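You operate a simulated robot arm through the tools that you are given. There is no shell and no other tool.

You run a simulated robot arm. Do the job below in one go: nothing can be reset, and whatever is moved stays where it is left.

TASK
Shut the tea stove down: spout to the middle, steel kettle and pot lids on, power off.
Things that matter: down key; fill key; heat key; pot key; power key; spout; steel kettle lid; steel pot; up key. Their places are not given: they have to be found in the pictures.

Only the result counts: the job must be done as asked and must still hold three seconds after the hand-in. Knocking over, shifting, dropping, spilling or breaking anything else fails it. Lids that push on must go on centred and level and be pressed home; caps that screw on are set level and turned clockwise until they are tight.

THE ROBOT
A 7-joint arm with a fingered hand, fixed in place. Base frame: the origin is at the foot of the arm, x ahead of it, y to its left, z up. Lengths are in m, angles in degrees, forces in N, time in s.
With the tool pointing down near the work surface it reaches from about 0.26 to 0.7 m from the base axis. Its first joint turns from -166.0 to 166.0 degrees. Payload 4 kg.
The tool frame sits at the grasp point between the pads (the TCP): z along the fingers, y along the line on which they close. The tips reach 0.026 m beyond it. The gripper opens to 0.156 m. The gripper's body begins 0.073 m behind the TCP. The gripper is a hand of 4 fingers: y runs from the thumb to the fingers, the wrist lies at [0, 0, -0.239] in the tool frame, and closing takes about 1.5 s.
Orientation is that of the tool frame in the base frame, as [roll, pitch, yaw] about the fixed x, y, z axes, in that order (R = Rz(yaw) Ry(pitch) Rx(roll)). With the fingers straight down and closing along the base's y, the tool's x points along the base's -x, its y along +y and its z along -z.

THE INTERFACE
- The arm moves only by the tool jog_arm. Its argument "series" is a list that holds one entry, the list of rows, each a list of 6 numbers: the shift along the tool's x, y, z in m, then the turn, a rotation vector about the tool's x, y, z in degrees. In form: [[[tx, ty, tz, rx, ry, rz], ...]]. A call has 1 to 20 rows; each row shifts and turns the commanded pose from where the row before left it, along the tool's axes as they then stand. "grip" is the closure, from 0 (fully open) to 1 (shut), set as the call begins (left out, the last holds). A row lasts 0.2 s, in which the tool goes at most 0.05 m and 8.6 degrees; a call with a longer step from one row to the next is refused whole, and so is a gripper value outside its range. A pose out of reach is approached as far as the arm can. The call stops where the force on the tool passes 40 N (or 10 N more than at its start, if that is more) or the arm is blocked; 0.2 s more then pass. The fingers move at their own pace (about 0.072 m/s each) and stop on an object; they squeeze with about 32 N. The grip force told is the motor's: it shows also when the fingers shut on nothing. Time passes only in rows, and 0.2 s behind the last, so rows that do not move let the fingers close. The reply holds the time, the measured pose of the TCP, the force on the tool along the base axes, the opening and the grip force, in the units named above and with some noise, with the torque about the TCP (base axes, N m) and any sound that the robot's microphone picked up.
- Cameras (640 x 400 px; columns grow to the right, rows downward): "scene" is fixed at [0.2274, 0.5056, 1.5137]; the picture's right is [-0.69, -0.73, 0.00], its down [-0.50, 0.48, -0.72] and it looks along [0.52, -0.50, -0.69] (base axes); focal length 314 px, centre (320, 200). "wrist" rides on the gripper at [0.058, -0.058, -0.091] in the tool frame; the picture's right is [0.71, 0.71, 0.00], its down [-0.53, 0.53, -0.67] and it looks along [-0.47, 0.47, 0.74] (tool axes); focal length 265 px, centre (320, 200).
- capture(camera): a new picture of that camera. It takes no simulated time.
- preshape(shape): the hand has 4 fingers and takes this shape, open, in about a second: jaw (thumb against the fingers, like two jaws); tri (thumb and two fingers); tip (a fingertip pinch); poke (one finger out to press); point (the index stretched); flat (the hand flat); cup (the hand cupped); fist (a fist). The gripper value then closes the fingers along that shape, each until it touches; the sizes above hold for jaw. It gives what a move gives, with no picture.
- measure_at(camera, pixels): for up to 12 pixels [column, row] of the newest picture of that camera ("zoom" is the newest enlarged one), the place [x, y, z] in the base frame of the surface seen there, good to about 0.002 m, but the place of the scene camera against the robot may be out by one fixed shift of up to 0.018 m in any direction. It takes no simulated time.
- zoom(camera, box): a new picture of the part [left, top, right, bottom] of that camera's present view, enlarged. It takes no simulated time.
- hand_in(): hands the job in; it is judged then, once.

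Open the gripper and draw the arm clear of the work before you hand the job in, unless the task says otherwise.

The tools are called as name(argument=value, ...) on one line, values as JSON. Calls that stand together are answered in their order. jog_arm: Moves the arm, as the interface text tells. Its arguments: {"type":"object","properties":{"series":{"type":"array"},"grip":{"type":"number"}},"required":["series"]} The other tools are called the same way: preshape (shape) gives the hand a shape; capture (camera) takes a picture; measure_at (camera, pixels) gives the place of the surface under pixels of a picture; zoom (camera, box) takes an enlarged picture of a part of a camera's view; hand_in () hands the job in.

At the start:

```text
time: 0.0
position: [0.3731, 0.0651, 1.2001]
tool_rot: [-180.0, 0.1, 180.0]
force: [-0.5, 1.1, -0.4]
torque: [0.01, -0.01, -0.02]
width: 0.1559
finger_force: 0.0
shape: jaw
```

scene: 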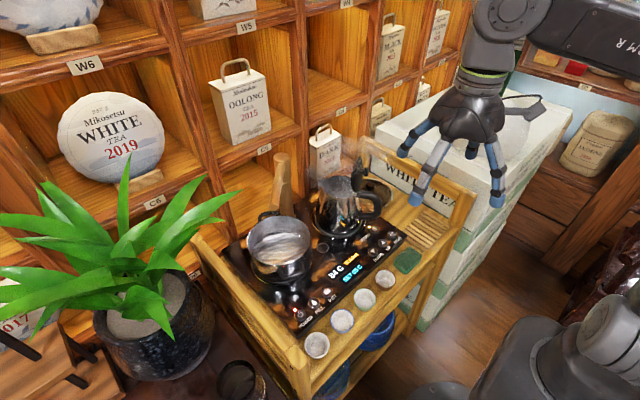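
wrist: 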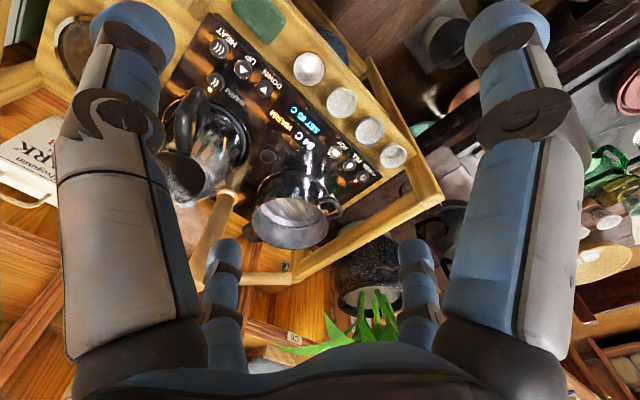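

The scene picture shows the tea stove around (250-400, 180-330), with a steel pot near (280,248) and a kettle near (345,205). I zoom in on the stove in both cameras.

zoom(camera="scene", box=[220, 130, 460, 280])

zoom(camera="scene", box=[230, 220, 430, 345])

zoom(camera="wrist", box=[150, 20, 440, 260])

```text
2.67 times, centred on (340, 205) of scene
```

zoom: 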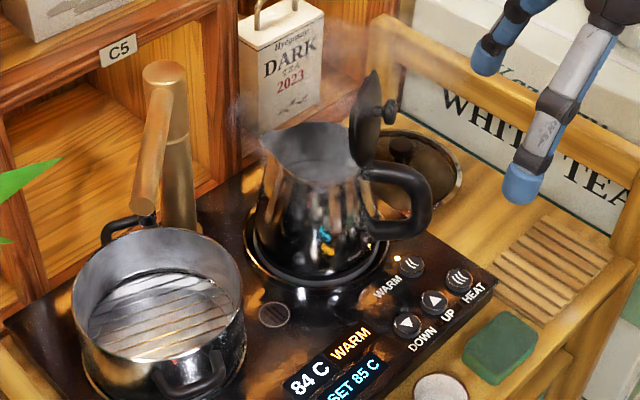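

```text
3.20 times, centred on (330, 282) of scene
```

zoom: 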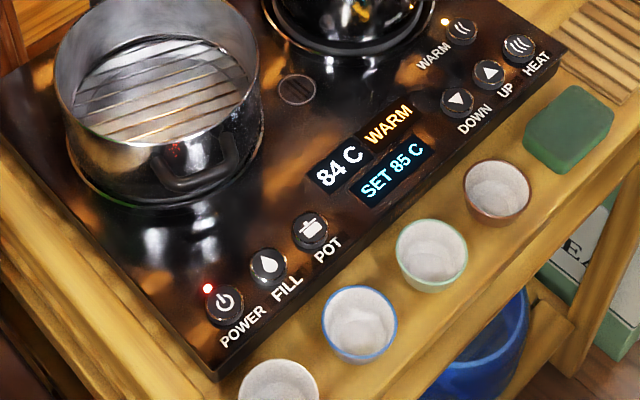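

```text
1.67 times, centred on (295, 140) of wrist
```

zoom: 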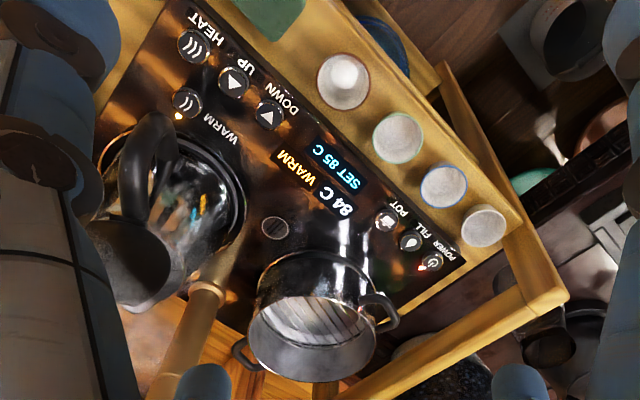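

The kettle's hinged lid stands open at zoom (370,125), the pot's glass lid lies behind the kettle at (400,165), and the spout points toward the pot. I measure the keys and other points in the wrist zoom.

measure_at(camera="zoom", pixels=[[432, 261], [410, 243], [386, 220], [268, 115], [233, 80], [193, 45], [185, 102], [275, 228], [340, 75], [484, 222], [311, 375], [205, 290]])

zoom(camera="scene", box=[300, 140, 420, 215])

```text
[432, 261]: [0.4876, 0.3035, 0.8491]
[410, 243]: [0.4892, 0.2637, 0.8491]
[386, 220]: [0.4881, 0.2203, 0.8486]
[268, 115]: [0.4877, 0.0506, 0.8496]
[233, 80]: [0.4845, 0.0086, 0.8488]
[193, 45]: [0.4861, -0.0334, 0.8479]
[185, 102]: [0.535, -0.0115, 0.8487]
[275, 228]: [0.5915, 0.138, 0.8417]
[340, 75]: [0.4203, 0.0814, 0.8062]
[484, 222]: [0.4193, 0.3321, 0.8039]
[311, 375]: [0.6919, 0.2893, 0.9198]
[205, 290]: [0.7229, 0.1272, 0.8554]
```

```text
5.33 times, centred on (360, 178) of scene
```

zoom: 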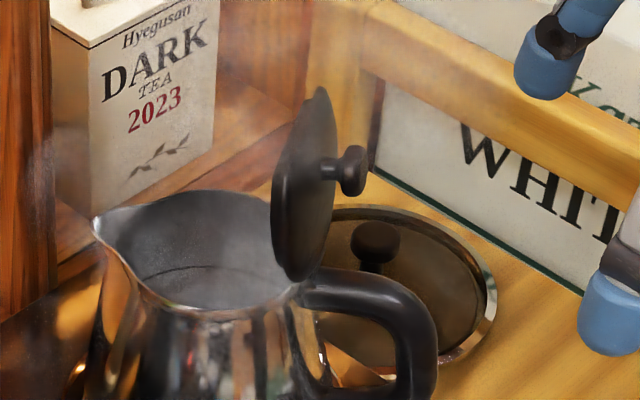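

Next I measure the pot lid, its knob, the kettle lid and the kettle in this scene zoom.

measure_at(camera="zoom", pixels=[[375, 232], [372, 268], [489, 290], [445, 360], [350, 212], [420, 270], [320, 92], [296, 274], [355, 165], [97, 228], [282, 292], [420, 320]])

zoom(camera="scene", box=[240, 140, 340, 300])

```text
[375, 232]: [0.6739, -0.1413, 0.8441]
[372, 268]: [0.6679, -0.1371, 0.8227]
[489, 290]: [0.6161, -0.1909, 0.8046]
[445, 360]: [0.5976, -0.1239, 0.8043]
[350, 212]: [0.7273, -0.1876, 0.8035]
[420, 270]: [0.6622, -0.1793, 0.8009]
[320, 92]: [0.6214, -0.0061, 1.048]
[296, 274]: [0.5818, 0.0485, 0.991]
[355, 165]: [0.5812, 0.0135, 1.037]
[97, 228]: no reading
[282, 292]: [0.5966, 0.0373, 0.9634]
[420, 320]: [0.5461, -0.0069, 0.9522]
```

```text
2.50 times, centred on (290, 220) of scene
```

zoom: 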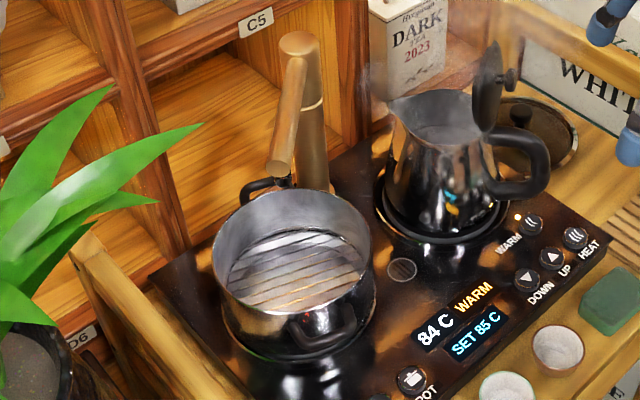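

Now I measure the spout and the pot rim in this zoom.

measure_at(camera="zoom", pixels=[[301, 45], [281, 160], [290, 110], [313, 140], [213, 255], [372, 250], [285, 313], [293, 188], [350, 212], [235, 212], [402, 270], [320, 330]])

measure_at(camera="scene", pixels=[[300, 314], [314, 303], [327, 292], [373, 251], [382, 244], [392, 236], [375, 233], [343, 321]])

```text
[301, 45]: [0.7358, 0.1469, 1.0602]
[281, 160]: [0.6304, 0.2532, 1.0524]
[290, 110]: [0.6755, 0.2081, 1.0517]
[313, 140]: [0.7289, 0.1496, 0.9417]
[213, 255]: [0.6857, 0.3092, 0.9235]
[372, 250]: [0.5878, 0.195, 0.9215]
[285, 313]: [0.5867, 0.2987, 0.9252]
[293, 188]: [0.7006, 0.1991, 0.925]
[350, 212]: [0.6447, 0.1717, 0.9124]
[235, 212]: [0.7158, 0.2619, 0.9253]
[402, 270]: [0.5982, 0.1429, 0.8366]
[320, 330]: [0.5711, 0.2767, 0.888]
```

```text
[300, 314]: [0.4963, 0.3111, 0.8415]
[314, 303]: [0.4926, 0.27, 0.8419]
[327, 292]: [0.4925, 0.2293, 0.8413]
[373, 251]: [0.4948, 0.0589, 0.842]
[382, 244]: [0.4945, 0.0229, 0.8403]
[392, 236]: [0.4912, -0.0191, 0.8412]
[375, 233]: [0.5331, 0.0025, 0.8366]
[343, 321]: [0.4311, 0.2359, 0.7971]
```

The scene readings run about (+0.0065, +0.009, -0.0065) off the wrist readings, so I will correct for that. Next I measure the kettle, the right rail and the shelf behind for clearances.

zoom(camera="scene", box=[300, 130, 480, 260])

zoom(camera="wrist", box=[140, 80, 260, 260])

```text
3.08 times, centred on (390, 195) of scene
```

zoom: 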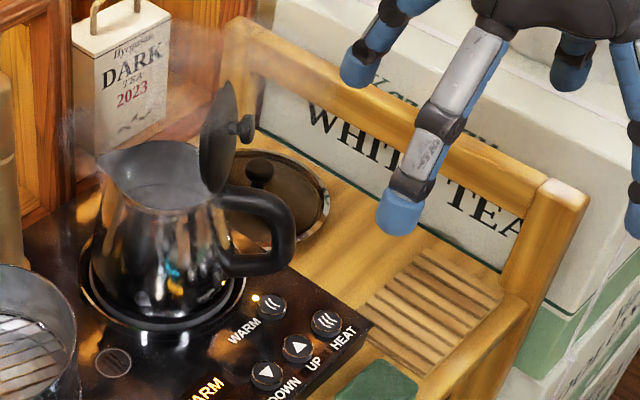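

```text
2.22 times, centred on (200, 170) of wrist
```

zoom: 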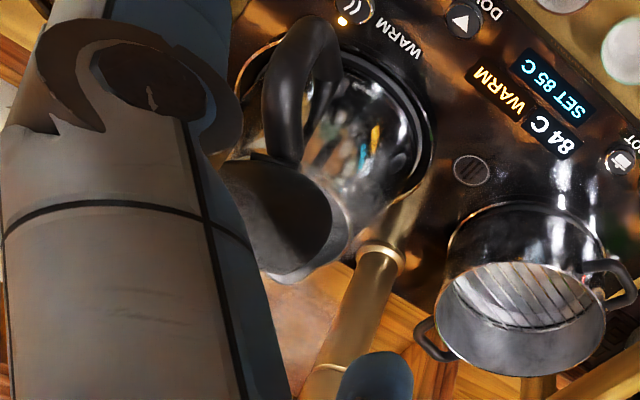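

I measure the rail, box, kettle rim, handle and lid points in the scene picture.

measure_at(camera="scene", pixels=[[463, 194], [416, 170], [376, 147], [320, 182], [335, 176.5], [340, 197], [352, 194], [329, 158], [378, 206], [365, 171.5], [358, 165], [355, 180]])

measure_at(camera="zoom", pixels=[[380, 250], [330, 370], [455, 345], [560, 205], [600, 320], [475, 250], [530, 370], [472, 170], [300, 110], [290, 195], [345, 240], [300, 270]])

```text
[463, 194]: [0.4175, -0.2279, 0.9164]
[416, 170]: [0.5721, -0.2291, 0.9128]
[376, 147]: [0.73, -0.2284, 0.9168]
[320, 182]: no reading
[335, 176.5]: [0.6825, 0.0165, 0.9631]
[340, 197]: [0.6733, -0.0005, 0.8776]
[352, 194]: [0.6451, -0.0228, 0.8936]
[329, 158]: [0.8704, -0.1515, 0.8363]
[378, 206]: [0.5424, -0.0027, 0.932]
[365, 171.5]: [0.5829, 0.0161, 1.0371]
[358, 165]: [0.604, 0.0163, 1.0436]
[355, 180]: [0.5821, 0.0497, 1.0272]
```

```text
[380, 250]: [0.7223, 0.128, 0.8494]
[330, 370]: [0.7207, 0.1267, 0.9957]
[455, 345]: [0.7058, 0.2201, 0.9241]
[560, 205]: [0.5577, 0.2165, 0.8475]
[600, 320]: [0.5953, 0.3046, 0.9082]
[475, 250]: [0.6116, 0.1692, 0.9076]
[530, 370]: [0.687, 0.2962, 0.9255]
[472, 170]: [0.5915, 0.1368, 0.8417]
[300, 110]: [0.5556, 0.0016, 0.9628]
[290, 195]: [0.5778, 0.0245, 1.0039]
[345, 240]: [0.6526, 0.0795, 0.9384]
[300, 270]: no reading
```

Key geometry is clear: the right rail is at y≈-0.237 (top z≈0.92) and the kettle lid knob is at about (0.576, 0.007, 1.044). I shape the hand to poke and look at where the fingertip is.

preshape(shape="poke")

capture(camera="scene")

capture(camera="wrist")

```text
time: 0.9
position: [0.372, 0.0642, 1.2]
tool_rot: [180.0, 0.0, 180.0]
force: [-0.4, -0.5, 0.3]
torque: [-0.01, -0.02, -0.01]
width: 0.0
finger_force: 0.1
shape: poke
```

```text
taken
```

scene: 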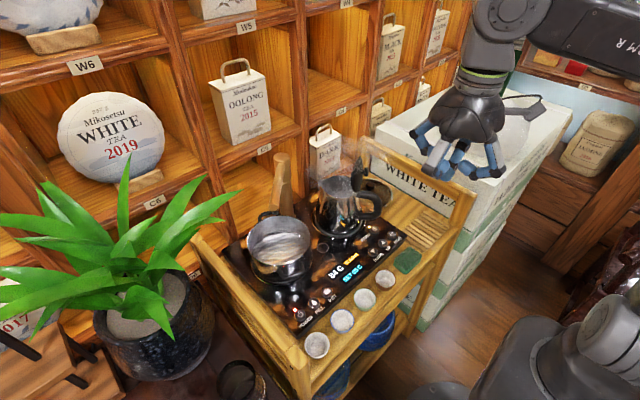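

```text
taken
```

wrist: 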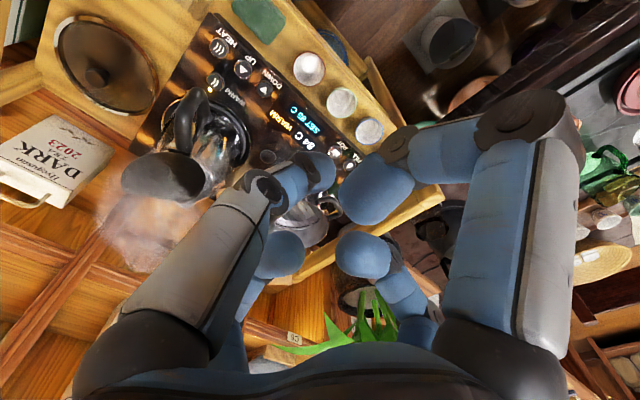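

I zoom in on the hand to see which finger is out.

zoom(camera="scene", box=[400, 70, 540, 200])

jog_arm(series=[[[0, 0, 0, 0, 0, 0], [0, 0, 0, 0, 0, 0], [0, 0, 0, 0, 0, 0], [0, 0, 0, 0, 0, 0], [0, 0, 0, 0, 0, 0]]])

zoom(camera="scene", box=[400, 70, 540, 200])

capture(camera="wrist")

```text
3.08 times, centred on (470, 135) of scene
```

zoom: 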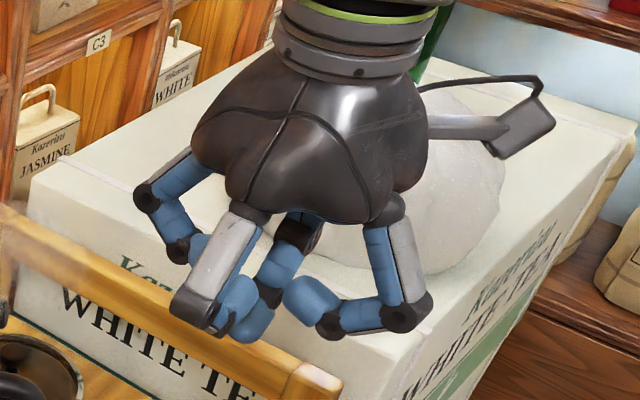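

```text
time: 2.1
position: [0.3731, 0.0646, 1.1987]
tool_rot: [-180.0, 0.1, 179.9]
force: [-0.1, 0.0, 0.5]
torque: [0.0, -0.01, 0.01]
width: 0.0
finger_force: 0.1
shape: poke
```

```text
3.08 times, centred on (470, 135) of scene
```

zoom: 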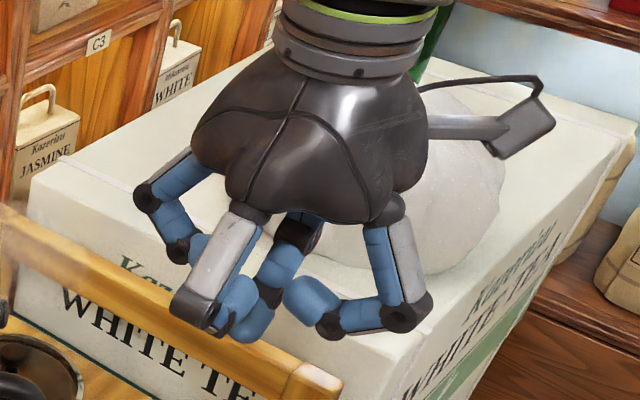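

```text
taken
```

wrist: 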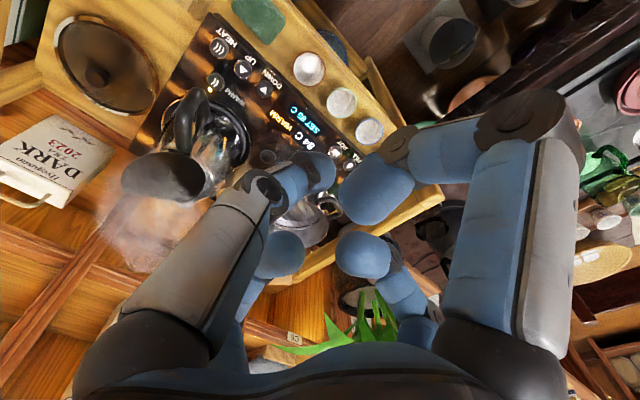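

The hand has four fingers spread around the palm; I measure the fingertip places in the wrist picture.

measure_at(camera="wrist", pixels=[[325, 168], [290, 180], [375, 190], [375, 215], [365, 245], [280, 245], [265, 195], [395, 155], [345, 190], [330, 185]])

measure_at(camera="zoom", pixels=[[250, 325], [225, 320], [310, 295], [205, 245], [265, 295], [330, 330], [185, 315], [205, 325]])

```text
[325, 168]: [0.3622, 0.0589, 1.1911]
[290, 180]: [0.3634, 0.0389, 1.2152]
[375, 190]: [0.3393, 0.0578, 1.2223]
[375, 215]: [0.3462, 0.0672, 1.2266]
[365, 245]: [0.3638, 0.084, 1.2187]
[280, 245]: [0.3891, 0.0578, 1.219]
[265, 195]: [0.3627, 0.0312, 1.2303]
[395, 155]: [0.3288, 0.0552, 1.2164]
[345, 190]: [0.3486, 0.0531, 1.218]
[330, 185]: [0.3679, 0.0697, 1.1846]
```

```text
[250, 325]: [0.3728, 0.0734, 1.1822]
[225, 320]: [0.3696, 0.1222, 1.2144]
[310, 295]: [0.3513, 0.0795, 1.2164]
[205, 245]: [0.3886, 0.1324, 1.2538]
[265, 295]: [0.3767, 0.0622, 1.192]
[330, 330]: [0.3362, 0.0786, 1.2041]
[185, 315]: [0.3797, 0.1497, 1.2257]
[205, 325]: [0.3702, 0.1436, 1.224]
```

The poke tip sits about 0.02 m below the TCP, so it will do for the keys. For the spout I plan a jaw grasp, so I go back to jaw and move for a better wrist view of the spout.

preshape(shape="jaw")

jog_arm(series=[[[-0.025, 0.001, -0.01, 0, 0, 0], [-0.025, 0.001, -0.01, 0, 0, 0], [-0.025, 0.001, -0.01, 0, 0, 0], [-0.025, 0.001, -0.01, 0, 0, 0], [-0.025, 0.001, -0.01, 0, 0, 0]]], grip=0)

capture(camera="wrist")

capture(camera="scene")

```text
time: 3.0
position: [0.3722, 0.0632, 1.1996]
tool_rot: [-180.0, 0.0, 179.9]
force: [-0.9, 0.1, 0.0]
torque: [0.01, 0.0, 0.01]
width: 0.1559
finger_force: 0.0
shape: jaw
```

```text
time: 4.2
position: [0.4906, 0.0714, 1.2447]
tool_rot: [179.9, 0.5, -179.9]
force: [-1.1, 2.3, 0.5]
torque: [-0.17, -0.1, 0.0]
width: 0.1557
finger_force: 0.0
shape: jaw
out of reach, approached as far as the arm can: row 5
```

```text
taken
```

wrist: 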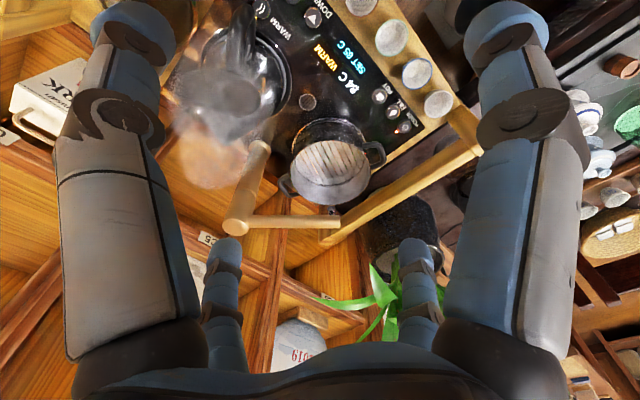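

```text
taken
```

scene: 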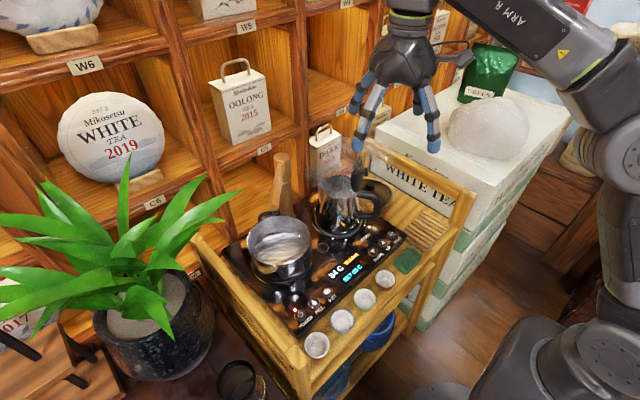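

The arm reaches its limit at x≈0.49 at this height, so the spout will need a tilted tool. The wrist picture shows the spout column from (262,145) to (237,228) and its arm out to (335,222); I measure these.

measure_at(camera="wrist", pixels=[[335, 222], [325, 222], [300, 222], [275, 222], [255, 222], [236, 224], [245, 195], [255, 165], [330, 217], [330, 227], [300, 217], [300, 227]])

zoom(camera="wrist", box=[200, 100, 400, 250])

```text
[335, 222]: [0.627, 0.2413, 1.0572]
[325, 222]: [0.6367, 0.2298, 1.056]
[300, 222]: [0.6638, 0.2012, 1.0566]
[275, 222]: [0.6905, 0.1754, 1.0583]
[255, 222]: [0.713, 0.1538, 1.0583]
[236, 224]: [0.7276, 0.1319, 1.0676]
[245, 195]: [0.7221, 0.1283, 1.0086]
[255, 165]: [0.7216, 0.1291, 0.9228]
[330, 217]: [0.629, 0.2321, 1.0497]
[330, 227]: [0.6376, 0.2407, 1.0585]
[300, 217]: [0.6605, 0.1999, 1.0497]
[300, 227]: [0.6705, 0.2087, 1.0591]
```

```text
2.67 times, centred on (300, 175) of wrist
```

zoom: 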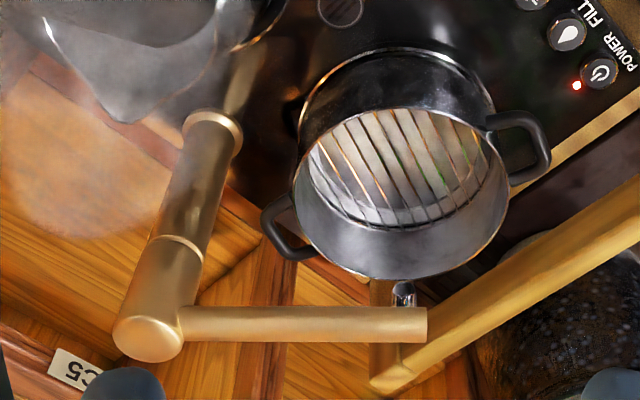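

The spout arm axis runs at z≈1.048, radius ≈0.011, from pivot about (0.737,0.138) to tip (0.627,0.241), i.e. 45° off the middle. Before swinging the tool in from the +y side, I check where the plant leaves and left rail are.

measure_at(camera="scene", pixels=[[230, 193], [200, 205], [180, 195], [125, 165], [150, 240], [225, 220], [205, 250], [290, 345], [245, 290], [200, 240], [60, 200], [160, 275]])

measure_at(camera="wrist", pixels=[[330, 238], [470, 145], [380, 300], [330, 305], [285, 188], [378, 152], [330, 205], [300, 150], [368, 155], [330, 118], [290, 165], [338, 166]])

```text
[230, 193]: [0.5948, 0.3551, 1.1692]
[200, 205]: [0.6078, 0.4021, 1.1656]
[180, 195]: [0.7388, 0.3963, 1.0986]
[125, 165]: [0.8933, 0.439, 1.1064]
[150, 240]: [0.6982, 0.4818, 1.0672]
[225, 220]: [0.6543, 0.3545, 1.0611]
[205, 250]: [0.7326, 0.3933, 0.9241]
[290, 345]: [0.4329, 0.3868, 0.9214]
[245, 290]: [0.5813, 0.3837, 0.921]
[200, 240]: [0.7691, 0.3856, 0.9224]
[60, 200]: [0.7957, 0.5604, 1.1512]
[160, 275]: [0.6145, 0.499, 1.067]
```

```text
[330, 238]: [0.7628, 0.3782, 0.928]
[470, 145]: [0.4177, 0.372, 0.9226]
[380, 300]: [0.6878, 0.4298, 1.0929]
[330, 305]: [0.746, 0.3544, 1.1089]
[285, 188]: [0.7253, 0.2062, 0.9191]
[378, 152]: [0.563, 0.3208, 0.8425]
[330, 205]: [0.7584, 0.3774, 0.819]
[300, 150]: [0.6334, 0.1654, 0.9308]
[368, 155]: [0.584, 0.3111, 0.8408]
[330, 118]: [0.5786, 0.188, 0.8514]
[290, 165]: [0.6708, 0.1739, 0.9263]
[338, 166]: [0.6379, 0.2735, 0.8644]
```

Leaves reach to about (0.59,0.345,1.17), so I will come at the spout radially from the robot side, and hook it with the closed hand from its far (+x,+y) side. First I close the jaws to see the shape of the closed fingers.

jog_arm(series=[[[0, 0, 0.02, 0, 0, 0], [0, 0, 0.02, 0, 0, 0], [0, 0, 0, 0, 0, 0], [0, 0, 0, 0, 0, 0], [0, 0, 0, 0, 0, 0], [0, 0, 0, 0, 0, 0], [0, 0, 0, 0, 0, 0], [0, 0, 0, 0, 0, 0]]], grip=1)

capture(camera="wrist")

zoom(camera="scene", box=[330, 10, 490, 170])

zoom(camera="scene", box=[180, 150, 300, 260])

```text
time: 6.0
position: [0.4931, 0.0692, 1.2035]
tool_rot: [-180.0, 0.1, 179.8]
force: [0.8, 0.1, 0.6]
torque: [0.0, 0.04, -0.02]
width: 0.0001
finger_force: 31.7
shape: jaw
```

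```text
taken
```

wrist: 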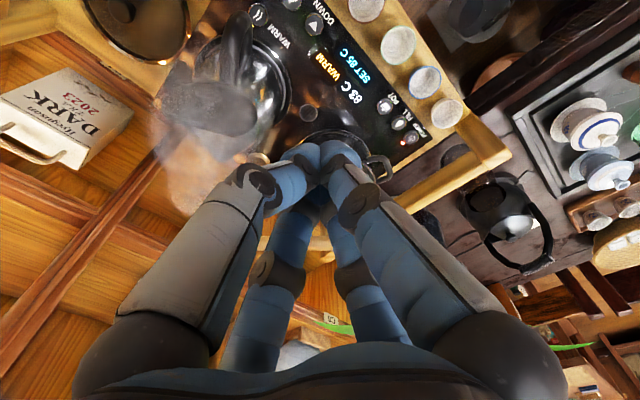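

```text
2.50 times, centred on (410, 90) of scene
```

zoom: 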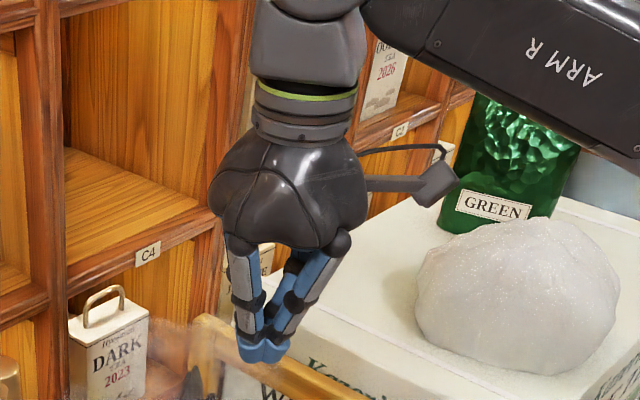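

```text
3.64 times, centred on (240, 205) of scene
```

zoom: 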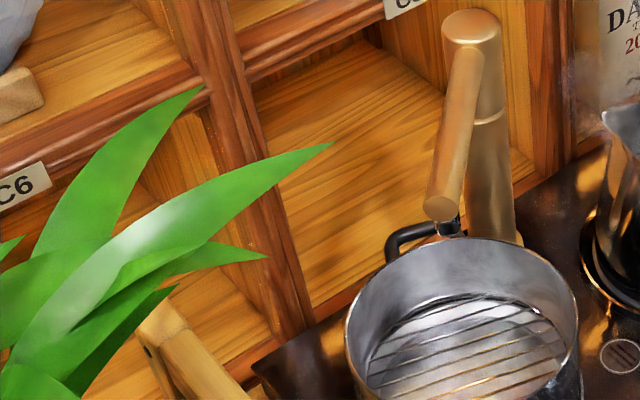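

The closed fingers make a compact stick. I measure the leaf tips and the spout tip in this zoom.

measure_at(camera="zoom", pixels=[[322, 150], [300, 165], [258, 258], [230, 257], [440, 205], [462, 130], [470, 30], [485, 200], [195, 95], [240, 200]])

measure_at(camera="wrist", pixels=[[312, 160], [340, 160], [325, 155], [300, 180], [345, 175]])

```text
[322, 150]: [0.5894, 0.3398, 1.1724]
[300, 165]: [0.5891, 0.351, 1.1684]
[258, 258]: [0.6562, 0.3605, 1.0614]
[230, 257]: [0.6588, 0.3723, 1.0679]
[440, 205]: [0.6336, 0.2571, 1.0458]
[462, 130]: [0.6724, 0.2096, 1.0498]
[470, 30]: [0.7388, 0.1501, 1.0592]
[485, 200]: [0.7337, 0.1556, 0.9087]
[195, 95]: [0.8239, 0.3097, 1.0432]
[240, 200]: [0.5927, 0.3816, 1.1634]
```

```text
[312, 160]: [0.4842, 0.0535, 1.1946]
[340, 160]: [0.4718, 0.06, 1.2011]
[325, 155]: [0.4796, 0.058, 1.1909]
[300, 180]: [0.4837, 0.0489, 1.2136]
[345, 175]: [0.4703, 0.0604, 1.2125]
```

Leaf tips are at about (0.583,0.331,1.179) and (0.65,0.352,1.068) after correction, leaving room for a radial tilted approach. I tilt the closed hand 35° outward (azimuth 30°) in place.

jog_arm(series=[[[0, 0, 0, -3.5, -6.062, 0], [0, 0, 0, -3.5, -6.062, 0], [0, 0, 0, -3.5, -6.062, 0], [0, 0, 0, -3.5, -6.062, 0], [0, 0, 0, -3.5, -6.062, 0]]])

```text
time: 7.2
position: [0.4937, 0.0679, 1.202]
tool_rot: [160.6, 30.0, 174.8]
force: [0.3, -0.7, -0.4]
torque: [-0.01, -0.01, 0.02]
width: 0.0
finger_force: 32.1
shape: jaw
```

Orientation is as computed. I now move over the spout to its far side, staying above it.

jog_arm(series=[[[-0.0157, 0.0216, 0.0299, 0, 0, 0], [-0.0157, 0.0216, 0.0299, 0, 0, 0], [-0.0157, 0.0216, 0.0299, 0, 0, 0], [-0.0157, 0.0216, 0.0299, 0, 0, 0], [-0.01195, 0.0156, 0.028, 0, 0, 0], [-0.01195, 0.0156, 0.028, 0, 0, 0], [-0.01195, 0.0156, 0.028, 0, 0, 0], [-0.01195, 0.0156, 0.028, 0, 0, 0]]])

capture(camera="scene")

capture(camera="wrist")

```text
time: 9.0
position: [0.679, 0.2463, 1.1191]
tool_rot: [160.5, 29.9, 174.7]
force: [-0.5, -0.5, -0.7]
torque: [-0.01, 0.01, 0.01]
width: 0.0001
finger_force: 32.7
shape: jaw
out of reach, approached as far as the arm can: row 8
```

```text
taken
```

scene: 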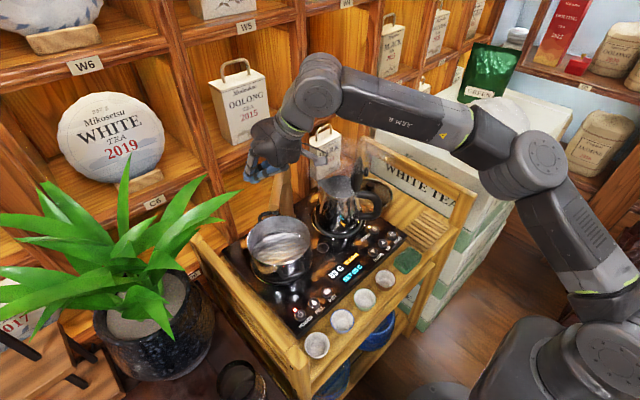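

```text
taken
```

wrist: 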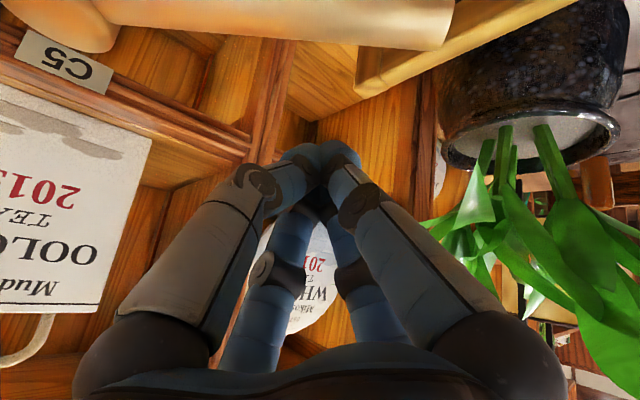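

The hand is at the far side above the spout, just at the reach limit. I lower it 0.03 m and check the pose.

jog_arm(series=[[[0.0149, -0.0086, 0.0246, 0, 0, 0], [0, 0, 0, 0, 0, 0]]])

```text
time: 9.6
position: [0.6774, 0.2467, 1.0894]
tool_rot: [160.7, 30.0, 174.8]
force: [-0.5, 0.0, -0.3]
torque: [0.03, 0.01, 0.01]
width: 0.0
finger_force: 32.7
shape: jaw
```

The command starts from the actual pose. I now go outward and down to the start point beside the spout.

jog_arm(series=[[[0.0032, 0.0024, 0.0158, 0, 0, 0], [0.0032, 0.0024, 0.0158, 0, 0, 0], [0.0032, 0.0024, 0.0158, 0, 0, 0], [0, 0, 0, 0, 0, 0]]])

capture(camera="wrist")

zoom(camera="scene", box=[200, 100, 400, 225])

```text
time: 10.6
position: [0.6908, 0.2621, 1.0552]
tool_rot: [160.6, 30.0, 174.6]
force: [-0.6, 0.1, -0.3]
torque: [-0.03, 0.01, -0.01]
width: 0.0
finger_force: 31.4
shape: jaw
out of reach, approached as far as the arm can: row 3
```

```text
taken
```

wrist: 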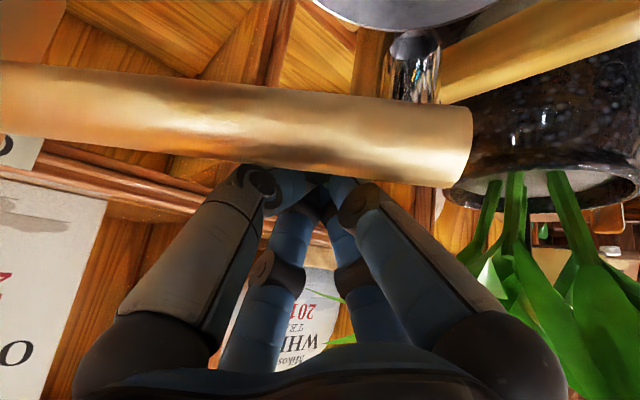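

```text
3.20 times, centred on (300, 162) of scene
```

zoom: 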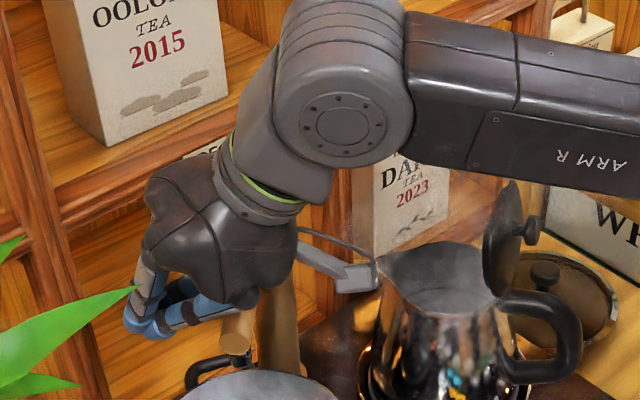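

The tips are now behind the spout tube (seen at row ~150 in the wrist picture). I pull along the first part of the arc toward the middle.

jog_arm(series=[[[0.00874, -0.00762, -0.0049, 0, 0, 0], [0.00874, -0.00762, -0.0049, 0, 0, 0], [0.00884, -0.00726, -0.0079, 0, 0, 0], [0.00884, -0.00726, -0.0079, 0, 0, 0], [0.00666, -0.00769, -0.00673, 0, 0, 0], [0.00666, -0.00769, -0.00673, 0, 0, 0], [0, 0, 0, 0, 0, 0]]])

capture(camera="wrist")

zoom(camera="scene", box=[200, 100, 400, 225])

```text
time: 12.2
position: [0.6335, 0.2126, 1.0495]
tool_rot: [160.7, 29.9, 174.8]
force: [0.3, -0.1, -0.2]
torque: [-0.01, 0.02, -0.02]
width: 0.0
finger_force: 31.8
shape: jaw
```

```text
taken
```

wrist: 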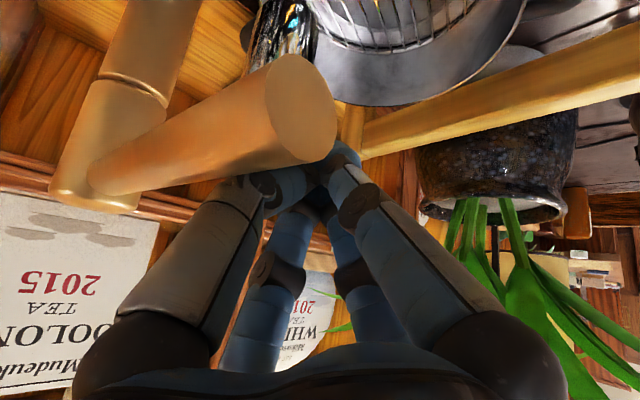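

```text
3.20 times, centred on (300, 162) of scene
```

zoom: 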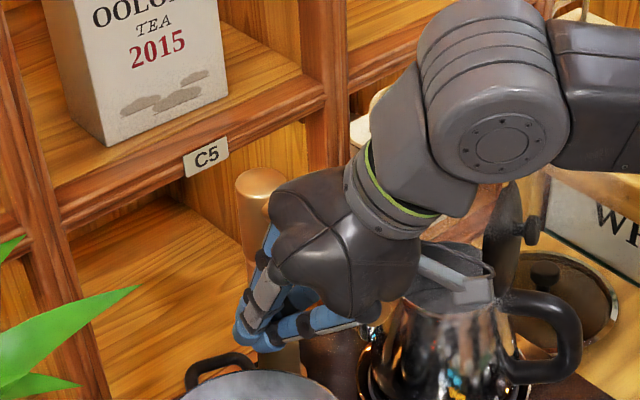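

The spout is swinging. I continue along the arc.

jog_arm(series=[[[0.00485, -0.0088, -0.006, 0, 0, 0], [0.00485, -0.0088, -0.006, 0, 0, 0], [0.00267, -0.00923, -0.00486, 0, 0, 0], [0.00267, -0.00923, -0.00486, 0, 0, 0], [0, 0, 0, 0, 0, 0]]])

capture(camera="wrist")

zoom(camera="scene", box=[240, 120, 400, 220])

```text
time: 13.4
position: [0.6125, 0.1732, 1.05]
tool_rot: [160.7, 29.9, 174.8]
force: [-0.1, -0.5, 0.7]
torque: [-0.02, -0.03, 0.0]
width: 0.0
finger_force: 32.0
shape: jaw
```

```text
taken
```

wrist: 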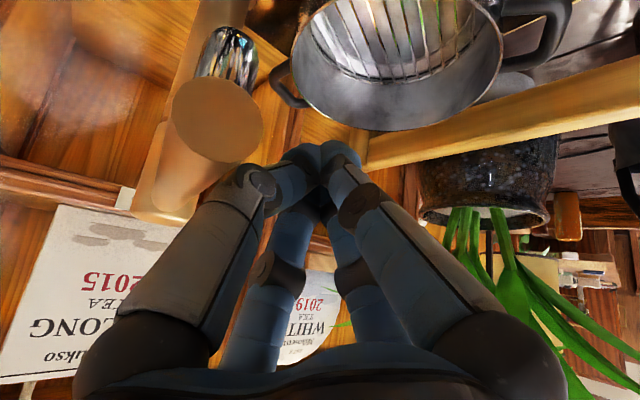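

```text
4.00 times, centred on (320, 170) of scene
```

zoom: 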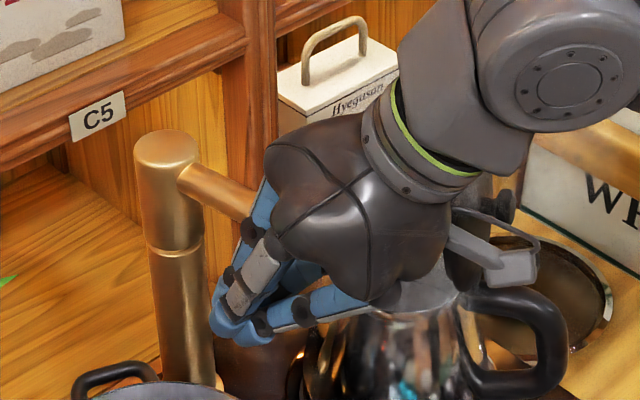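

The spout has swung well around; I measure its end face and side points in the wrist picture and its visible part in the scene zoom to get its angle.

measure_at(camera="wrist", pixels=[[218, 118], [180, 115], [255, 122], [215, 85], [215, 150], [185, 170], [165, 200], [170, 150]])

measure_at(camera="zoom", pixels=[[190, 178], [205, 185], [220, 192], [235, 200], [248, 207], [170, 145], [220, 205], [205, 198]])

```text
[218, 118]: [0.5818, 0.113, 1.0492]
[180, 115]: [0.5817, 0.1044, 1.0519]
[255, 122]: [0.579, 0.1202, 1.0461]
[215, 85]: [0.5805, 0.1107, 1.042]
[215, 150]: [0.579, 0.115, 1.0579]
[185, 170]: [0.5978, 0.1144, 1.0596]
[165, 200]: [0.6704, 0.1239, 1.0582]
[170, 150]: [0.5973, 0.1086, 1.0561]
```

```text
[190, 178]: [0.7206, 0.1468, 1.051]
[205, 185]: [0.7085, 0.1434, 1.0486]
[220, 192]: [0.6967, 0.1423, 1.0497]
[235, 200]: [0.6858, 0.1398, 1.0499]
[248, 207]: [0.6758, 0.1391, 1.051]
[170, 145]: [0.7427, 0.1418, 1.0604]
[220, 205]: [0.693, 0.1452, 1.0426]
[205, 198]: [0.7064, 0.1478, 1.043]
```

The spout tip is now at about (0.580,0.113), roughly 8-9° past the middle (y≈0.137), as it coasted. I back off along the tool axis, level the tool, and will straddle the spout with open jaws so that closing them centres it.

jog_arm(series=[[[0, 0, -0.03, 0, 0, 0], [0, 0, -0.045, 0, 0, 0], [0, 0, -0.045, 0, 0, 0], [0.0222, -0.007, -0.0159, 0, 0, 0], [0.0222, -0.007, -0.0159, 0, 0, 0], [0, 0, 0, 3.5, 6.062, 0], [0, 0, 0, 3.5, 6.062, 0], [0, 0, 0, 3.5, 6.062, 0], [0, 0, 0, 3.5, 6.062, 0], [0, 0, 0, 3.5, 6.062, 0], [0, 0, 0, 0, 0, 8.25], [0, 0, 0, 0, 0, 8.25], [0, 0, 0, 0, 0, 8.25], [0, 0, 0, 0, 0, 8.25]]])

capture(camera="wrist")

capture(camera="scene")

```text
time: 16.4
position: [0.4984, 0.1198, 1.1485]
tool_rot: [180.0, 0.1, 146.8]
force: [0.2, -0.1, -0.4]
torque: [0.04, 0.0, -0.01]
width: 0.0
finger_force: 32.0
shape: jaw
```

```text
taken
```

wrist: 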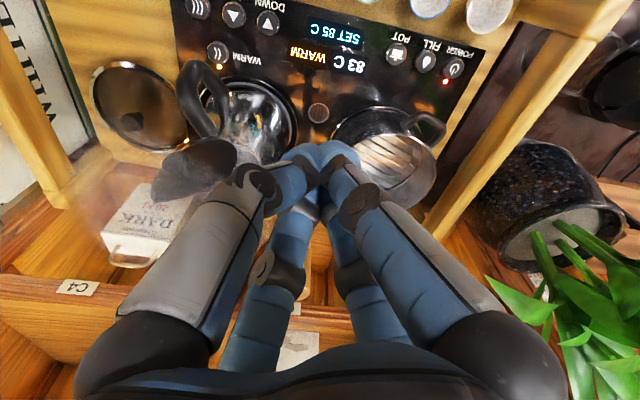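

```text
taken
```

scene: 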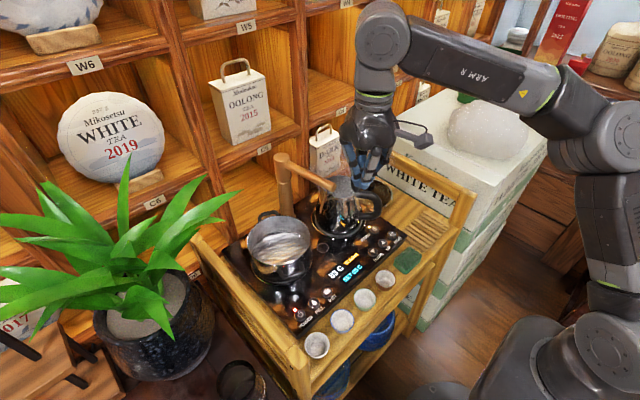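

The spout is visible in the scene from (283,165) to (333,187); I zoom and measure its line precisely.

zoom(camera="scene", box=[260, 140, 360, 215])

```text
5.33 times, centred on (310, 178) of scene
```

zoom: 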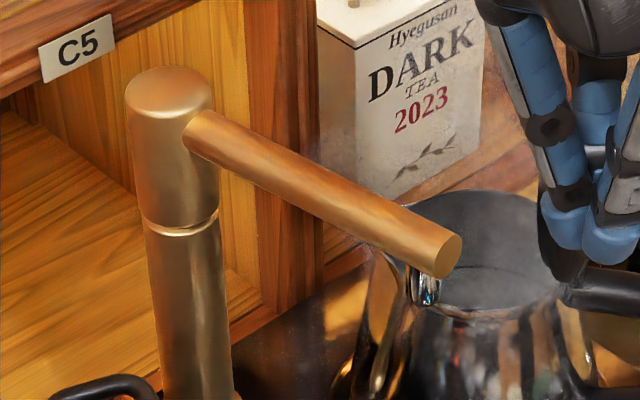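

I measure points along the spout ridge, the column cap and the stove edges.

measure_at(camera="zoom", pixels=[[215, 128], [260, 152], [310, 180], [360, 207], [410, 233], [446, 257], [170, 82], [175, 180], [190, 320], [425, 288], [165, 75], [180, 95]])

measure_at(camera="wrist", pixels=[[318, 112], [415, 158], [160, 95], [138, 98], [450, 68], [196, 8]])

```text
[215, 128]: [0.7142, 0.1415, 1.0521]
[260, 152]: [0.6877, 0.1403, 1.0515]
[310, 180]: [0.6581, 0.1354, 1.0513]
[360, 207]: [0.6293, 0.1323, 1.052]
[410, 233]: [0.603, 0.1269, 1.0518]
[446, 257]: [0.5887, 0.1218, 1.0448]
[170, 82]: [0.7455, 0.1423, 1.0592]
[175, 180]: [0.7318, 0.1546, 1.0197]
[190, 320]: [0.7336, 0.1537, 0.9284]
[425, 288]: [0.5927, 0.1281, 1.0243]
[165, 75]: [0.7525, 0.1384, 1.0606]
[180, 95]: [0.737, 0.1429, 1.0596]
```

```text
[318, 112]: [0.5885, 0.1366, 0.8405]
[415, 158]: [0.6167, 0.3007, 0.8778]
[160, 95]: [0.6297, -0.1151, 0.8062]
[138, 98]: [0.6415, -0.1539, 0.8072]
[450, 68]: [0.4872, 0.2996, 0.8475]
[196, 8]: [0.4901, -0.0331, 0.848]
```

The spout stands about 7.5° past the middle toward the kettle. I turn and tilt the open (partly) hand so the spout will pass between the fingers, and move above it.

jog_arm(series=[[[0, 0, 0, 0, 0, 6], [0, 0, 0, 0, 0, 6], [0, 0, 0, -4.714, -4.714, 0], [0, 0, 0, -4.714, -4.714, 0], [0, 0, 0, -4.714, -4.714, 0], [-0.0188, 0.0188, 0.0187, 0, 0, 0], [-0.0188, 0.0188, 0.0187, 0, 0, 0], [-0.0188, 0.0188, 0.0187, 0, 0, 0], [0, 0, 0, 0, 0, 0]]], grip=0.3)

capture(camera="wrist")

zoom(camera="scene", box=[240, 60, 440, 260])

```text
time: 18.4
position: [0.5959, 0.1187, 1.1251]
tool_rot: [165.5, 14.1, 133.0]
force: [-0.2, 0.4, -0.8]
torque: [0.01, 0.02, 0.03]
width: 0.1093
finger_force: 0.0
shape: jaw
```

```text
taken
```

wrist: 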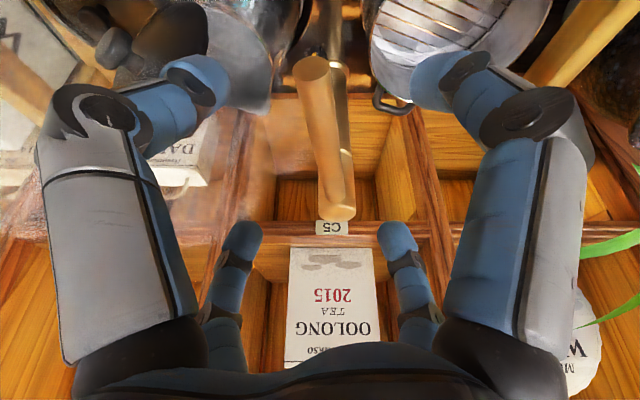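

```text
2.00 times, centred on (340, 160) of scene
```

zoom: 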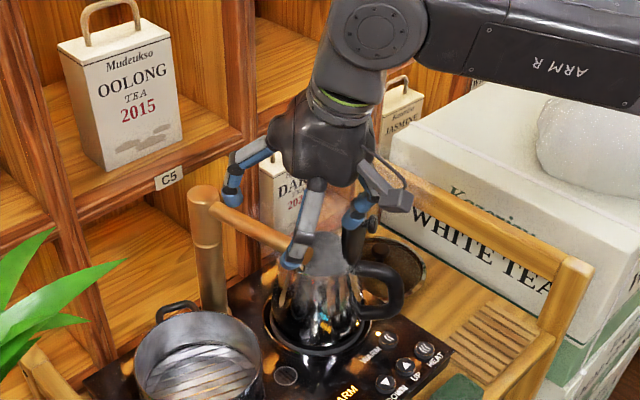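

The wrist picture shows the spout (305-350, 60-215) nicely between the fingers. I descend along the tool axis to straddle it.

jog_arm(series=[[[0, 0, 0.02, 0, 0, 0], [0, 0, 0.02, 0, 0, 0], [0, 0, 0.02, 0, 0, 0], [0, 0, 0.018, 0, 0, 0], [0, 0, 0, 0, 0, 0]]])

capture(camera="wrist")

zoom(camera="scene", box=[240, 100, 400, 220])

```text
time: 19.6
position: [0.6224, 0.1202, 1.0509]
tool_rot: [165.5, 14.0, 133.2]
force: [-0.6, 0.8, 0.1]
torque: [-0.01, -0.02, -0.02]
width: 0.1093
finger_force: 0.0
shape: jaw
```

```text
taken
```

wrist: 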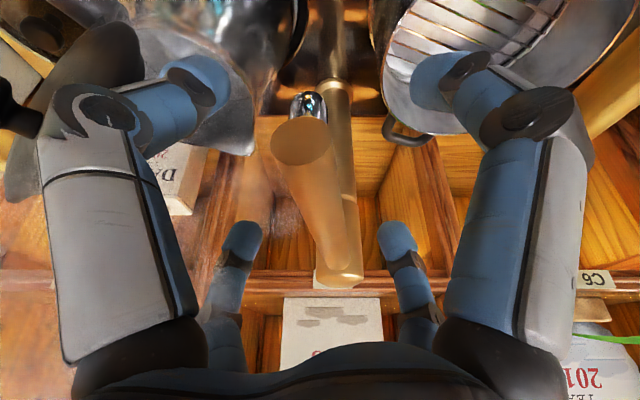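

```text
3.33 times, centred on (320, 160) of scene
```

zoom: 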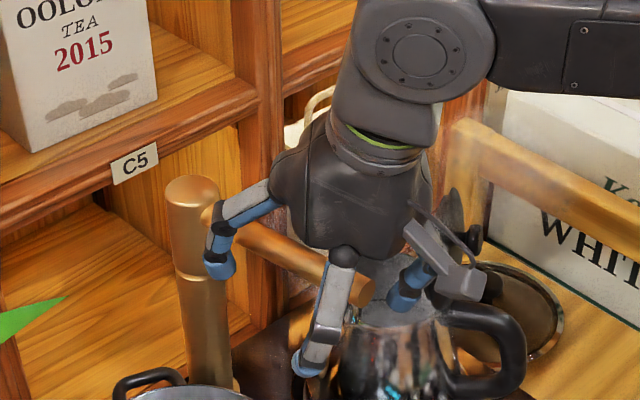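

The spout is between the fingers. I narrow the jaws to 0.6, then slide sideways +0.016 m in y slowly to bring it to the middle.

jog_arm(series=[[[0, 0, 0, 0, 0, 0], [0, 0, 0, 0, 0, 0], [0, 0, 0, 0, 0, 0], [0, 0, 0, 0, 0, 0], [0.002, 0.00177, 0.0005, 0, 0, 0], [0.002, 0.00177, 0.0005, 0, 0, 0], [0.002, 0.00177, 0.0005, 0, 0, 0], [0.002, 0.00177, 0.0005, 0, 0, 0], [0.002, 0.00177, 0.0005, 0, 0, 0], [0.002, 0.00177, 0.0005, 0, 0, 0], [0, 0, 0, 0, 0, 0]]], grip=0.6)

capture(camera="wrist")

```text
time: 22.0
position: [0.6197, 0.136, 1.0459]
tool_rot: [165.5, 14.1, 133.1]
force: [-0.2, -1.0, 0.4]
torque: [0.0, -0.05, -0.01]
width: 0.0627
finger_force: 0.0
shape: jaw
```

```text
taken
```

wrist: 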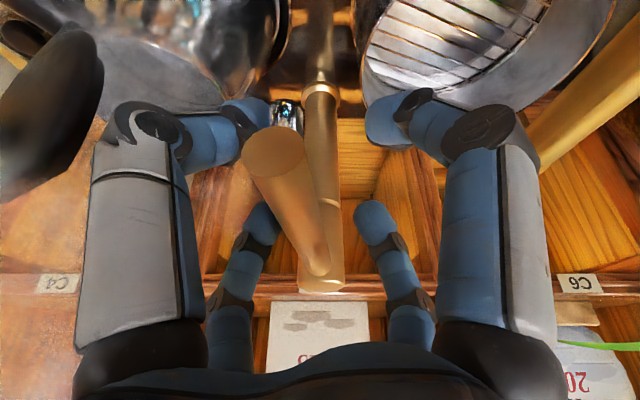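

The column is right at the tool's centre line (column 322), so closing the jaws will bring the spout exactly in line. I close fully.

jog_arm(series=[[[0, 0, 0, 0, 0, 0], [0, 0, 0, 0, 0, 0], [0, 0, 0, 0, 0, 0], [0, 0, 0, 0, 0, 0], [0, 0, 0, 0, 0, 0], [0, 0, 0, 0, 0, 0]]], grip=1)

capture(camera="wrist")

```text
time: 23.4
position: [0.6211, 0.1363, 1.0459]
tool_rot: [165.7, 14.1, 133.3]
force: [3.8, 1.5, -12.4]
torque: [0.05, 0.08, 0.04]
width: 0.0017
finger_force: 32.0
shape: jaw
```

```text
taken
```

wrist: 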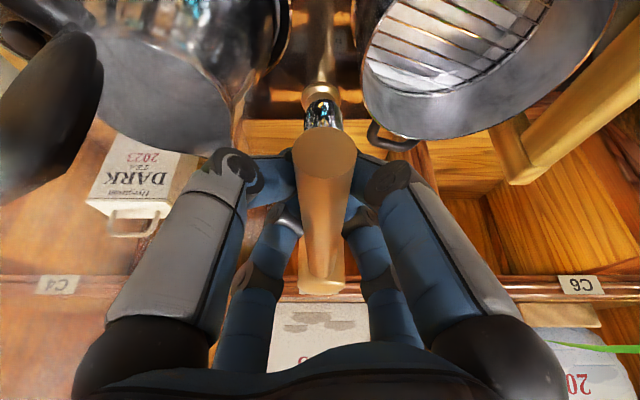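

The spout is now centred (column ~325) in line with its column. I open the jaws and retreat along the tool axis.

jog_arm(series=[[[0, 0, 0, 0, 0, 0], [0, 0, 0, 0, 0, 0], [0, 0, 0, 0, 0, 0], [0, 0, 0, 0, 0, 0], [0, 0, 0, 0, 0, 0], [0, 0, 0, 0, 0, 0]]], grip=0.3)

capture(camera="wrist")

```text
time: 24.8
position: [0.6202, 0.1368, 1.046]
tool_rot: [165.6, 14.0, 133.2]
force: [0.1, -0.4, -0.3]
torque: [0.02, 0.01, 0.0]
width: 0.1089
finger_force: 0.0
shape: jaw
```

```text
taken
```

wrist: 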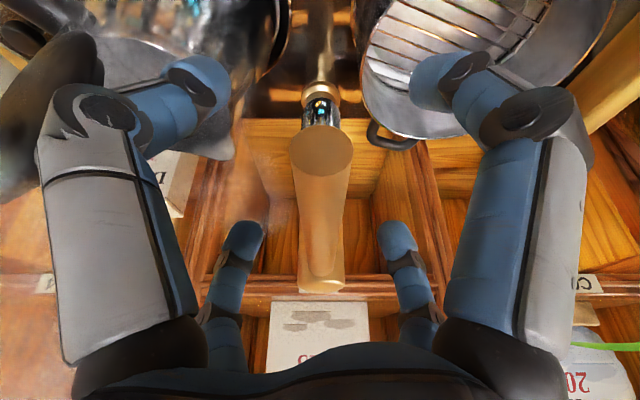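

The spout is free and in line (tip (321,150), column (320,290)). I retreat upward and look at the kettle.

jog_arm(series=[[[0, 0, -0.03, 0, 0, 0], [0, 0, -0.04, 0, 0, 0], [0, 0, -0.04, 0, 0, 0], [0.02, -0.02, -0.012, 0, 0, 0], [0.02, -0.02, -0.012, 0, 0, 0], [0, 0, 0, 4.714, 4.714, 0], [0, 0, 0, 4.714, 4.714, 0], [0, 0, 0, 4.714, 4.714, 0]]])

capture(camera="wrist")

zoom(camera="scene", box=[260, 140, 420, 260])

```text
time: 26.6
position: [0.5221, 0.1375, 1.1539]
tool_rot: [180.0, 0.1, 134.9]
force: [-0.6, 0.4, 0.4]
torque: [-0.02, -0.02, 0.02]
width: 0.1088
finger_force: 0.1
shape: jaw
```

```text
taken
```

wrist: 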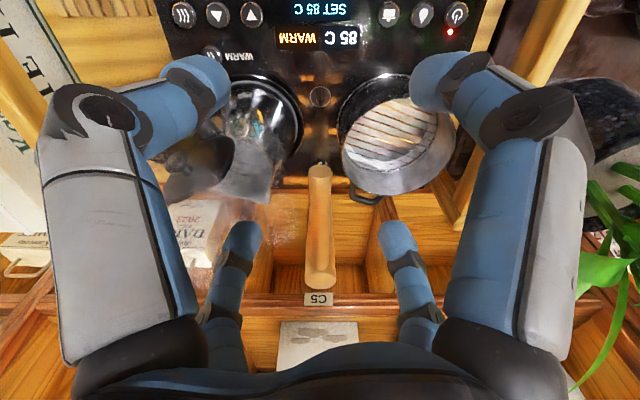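

```text
3.33 times, centred on (340, 200) of scene
```

zoom: 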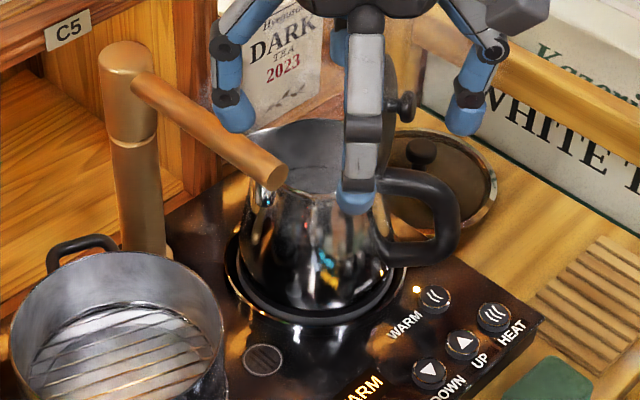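

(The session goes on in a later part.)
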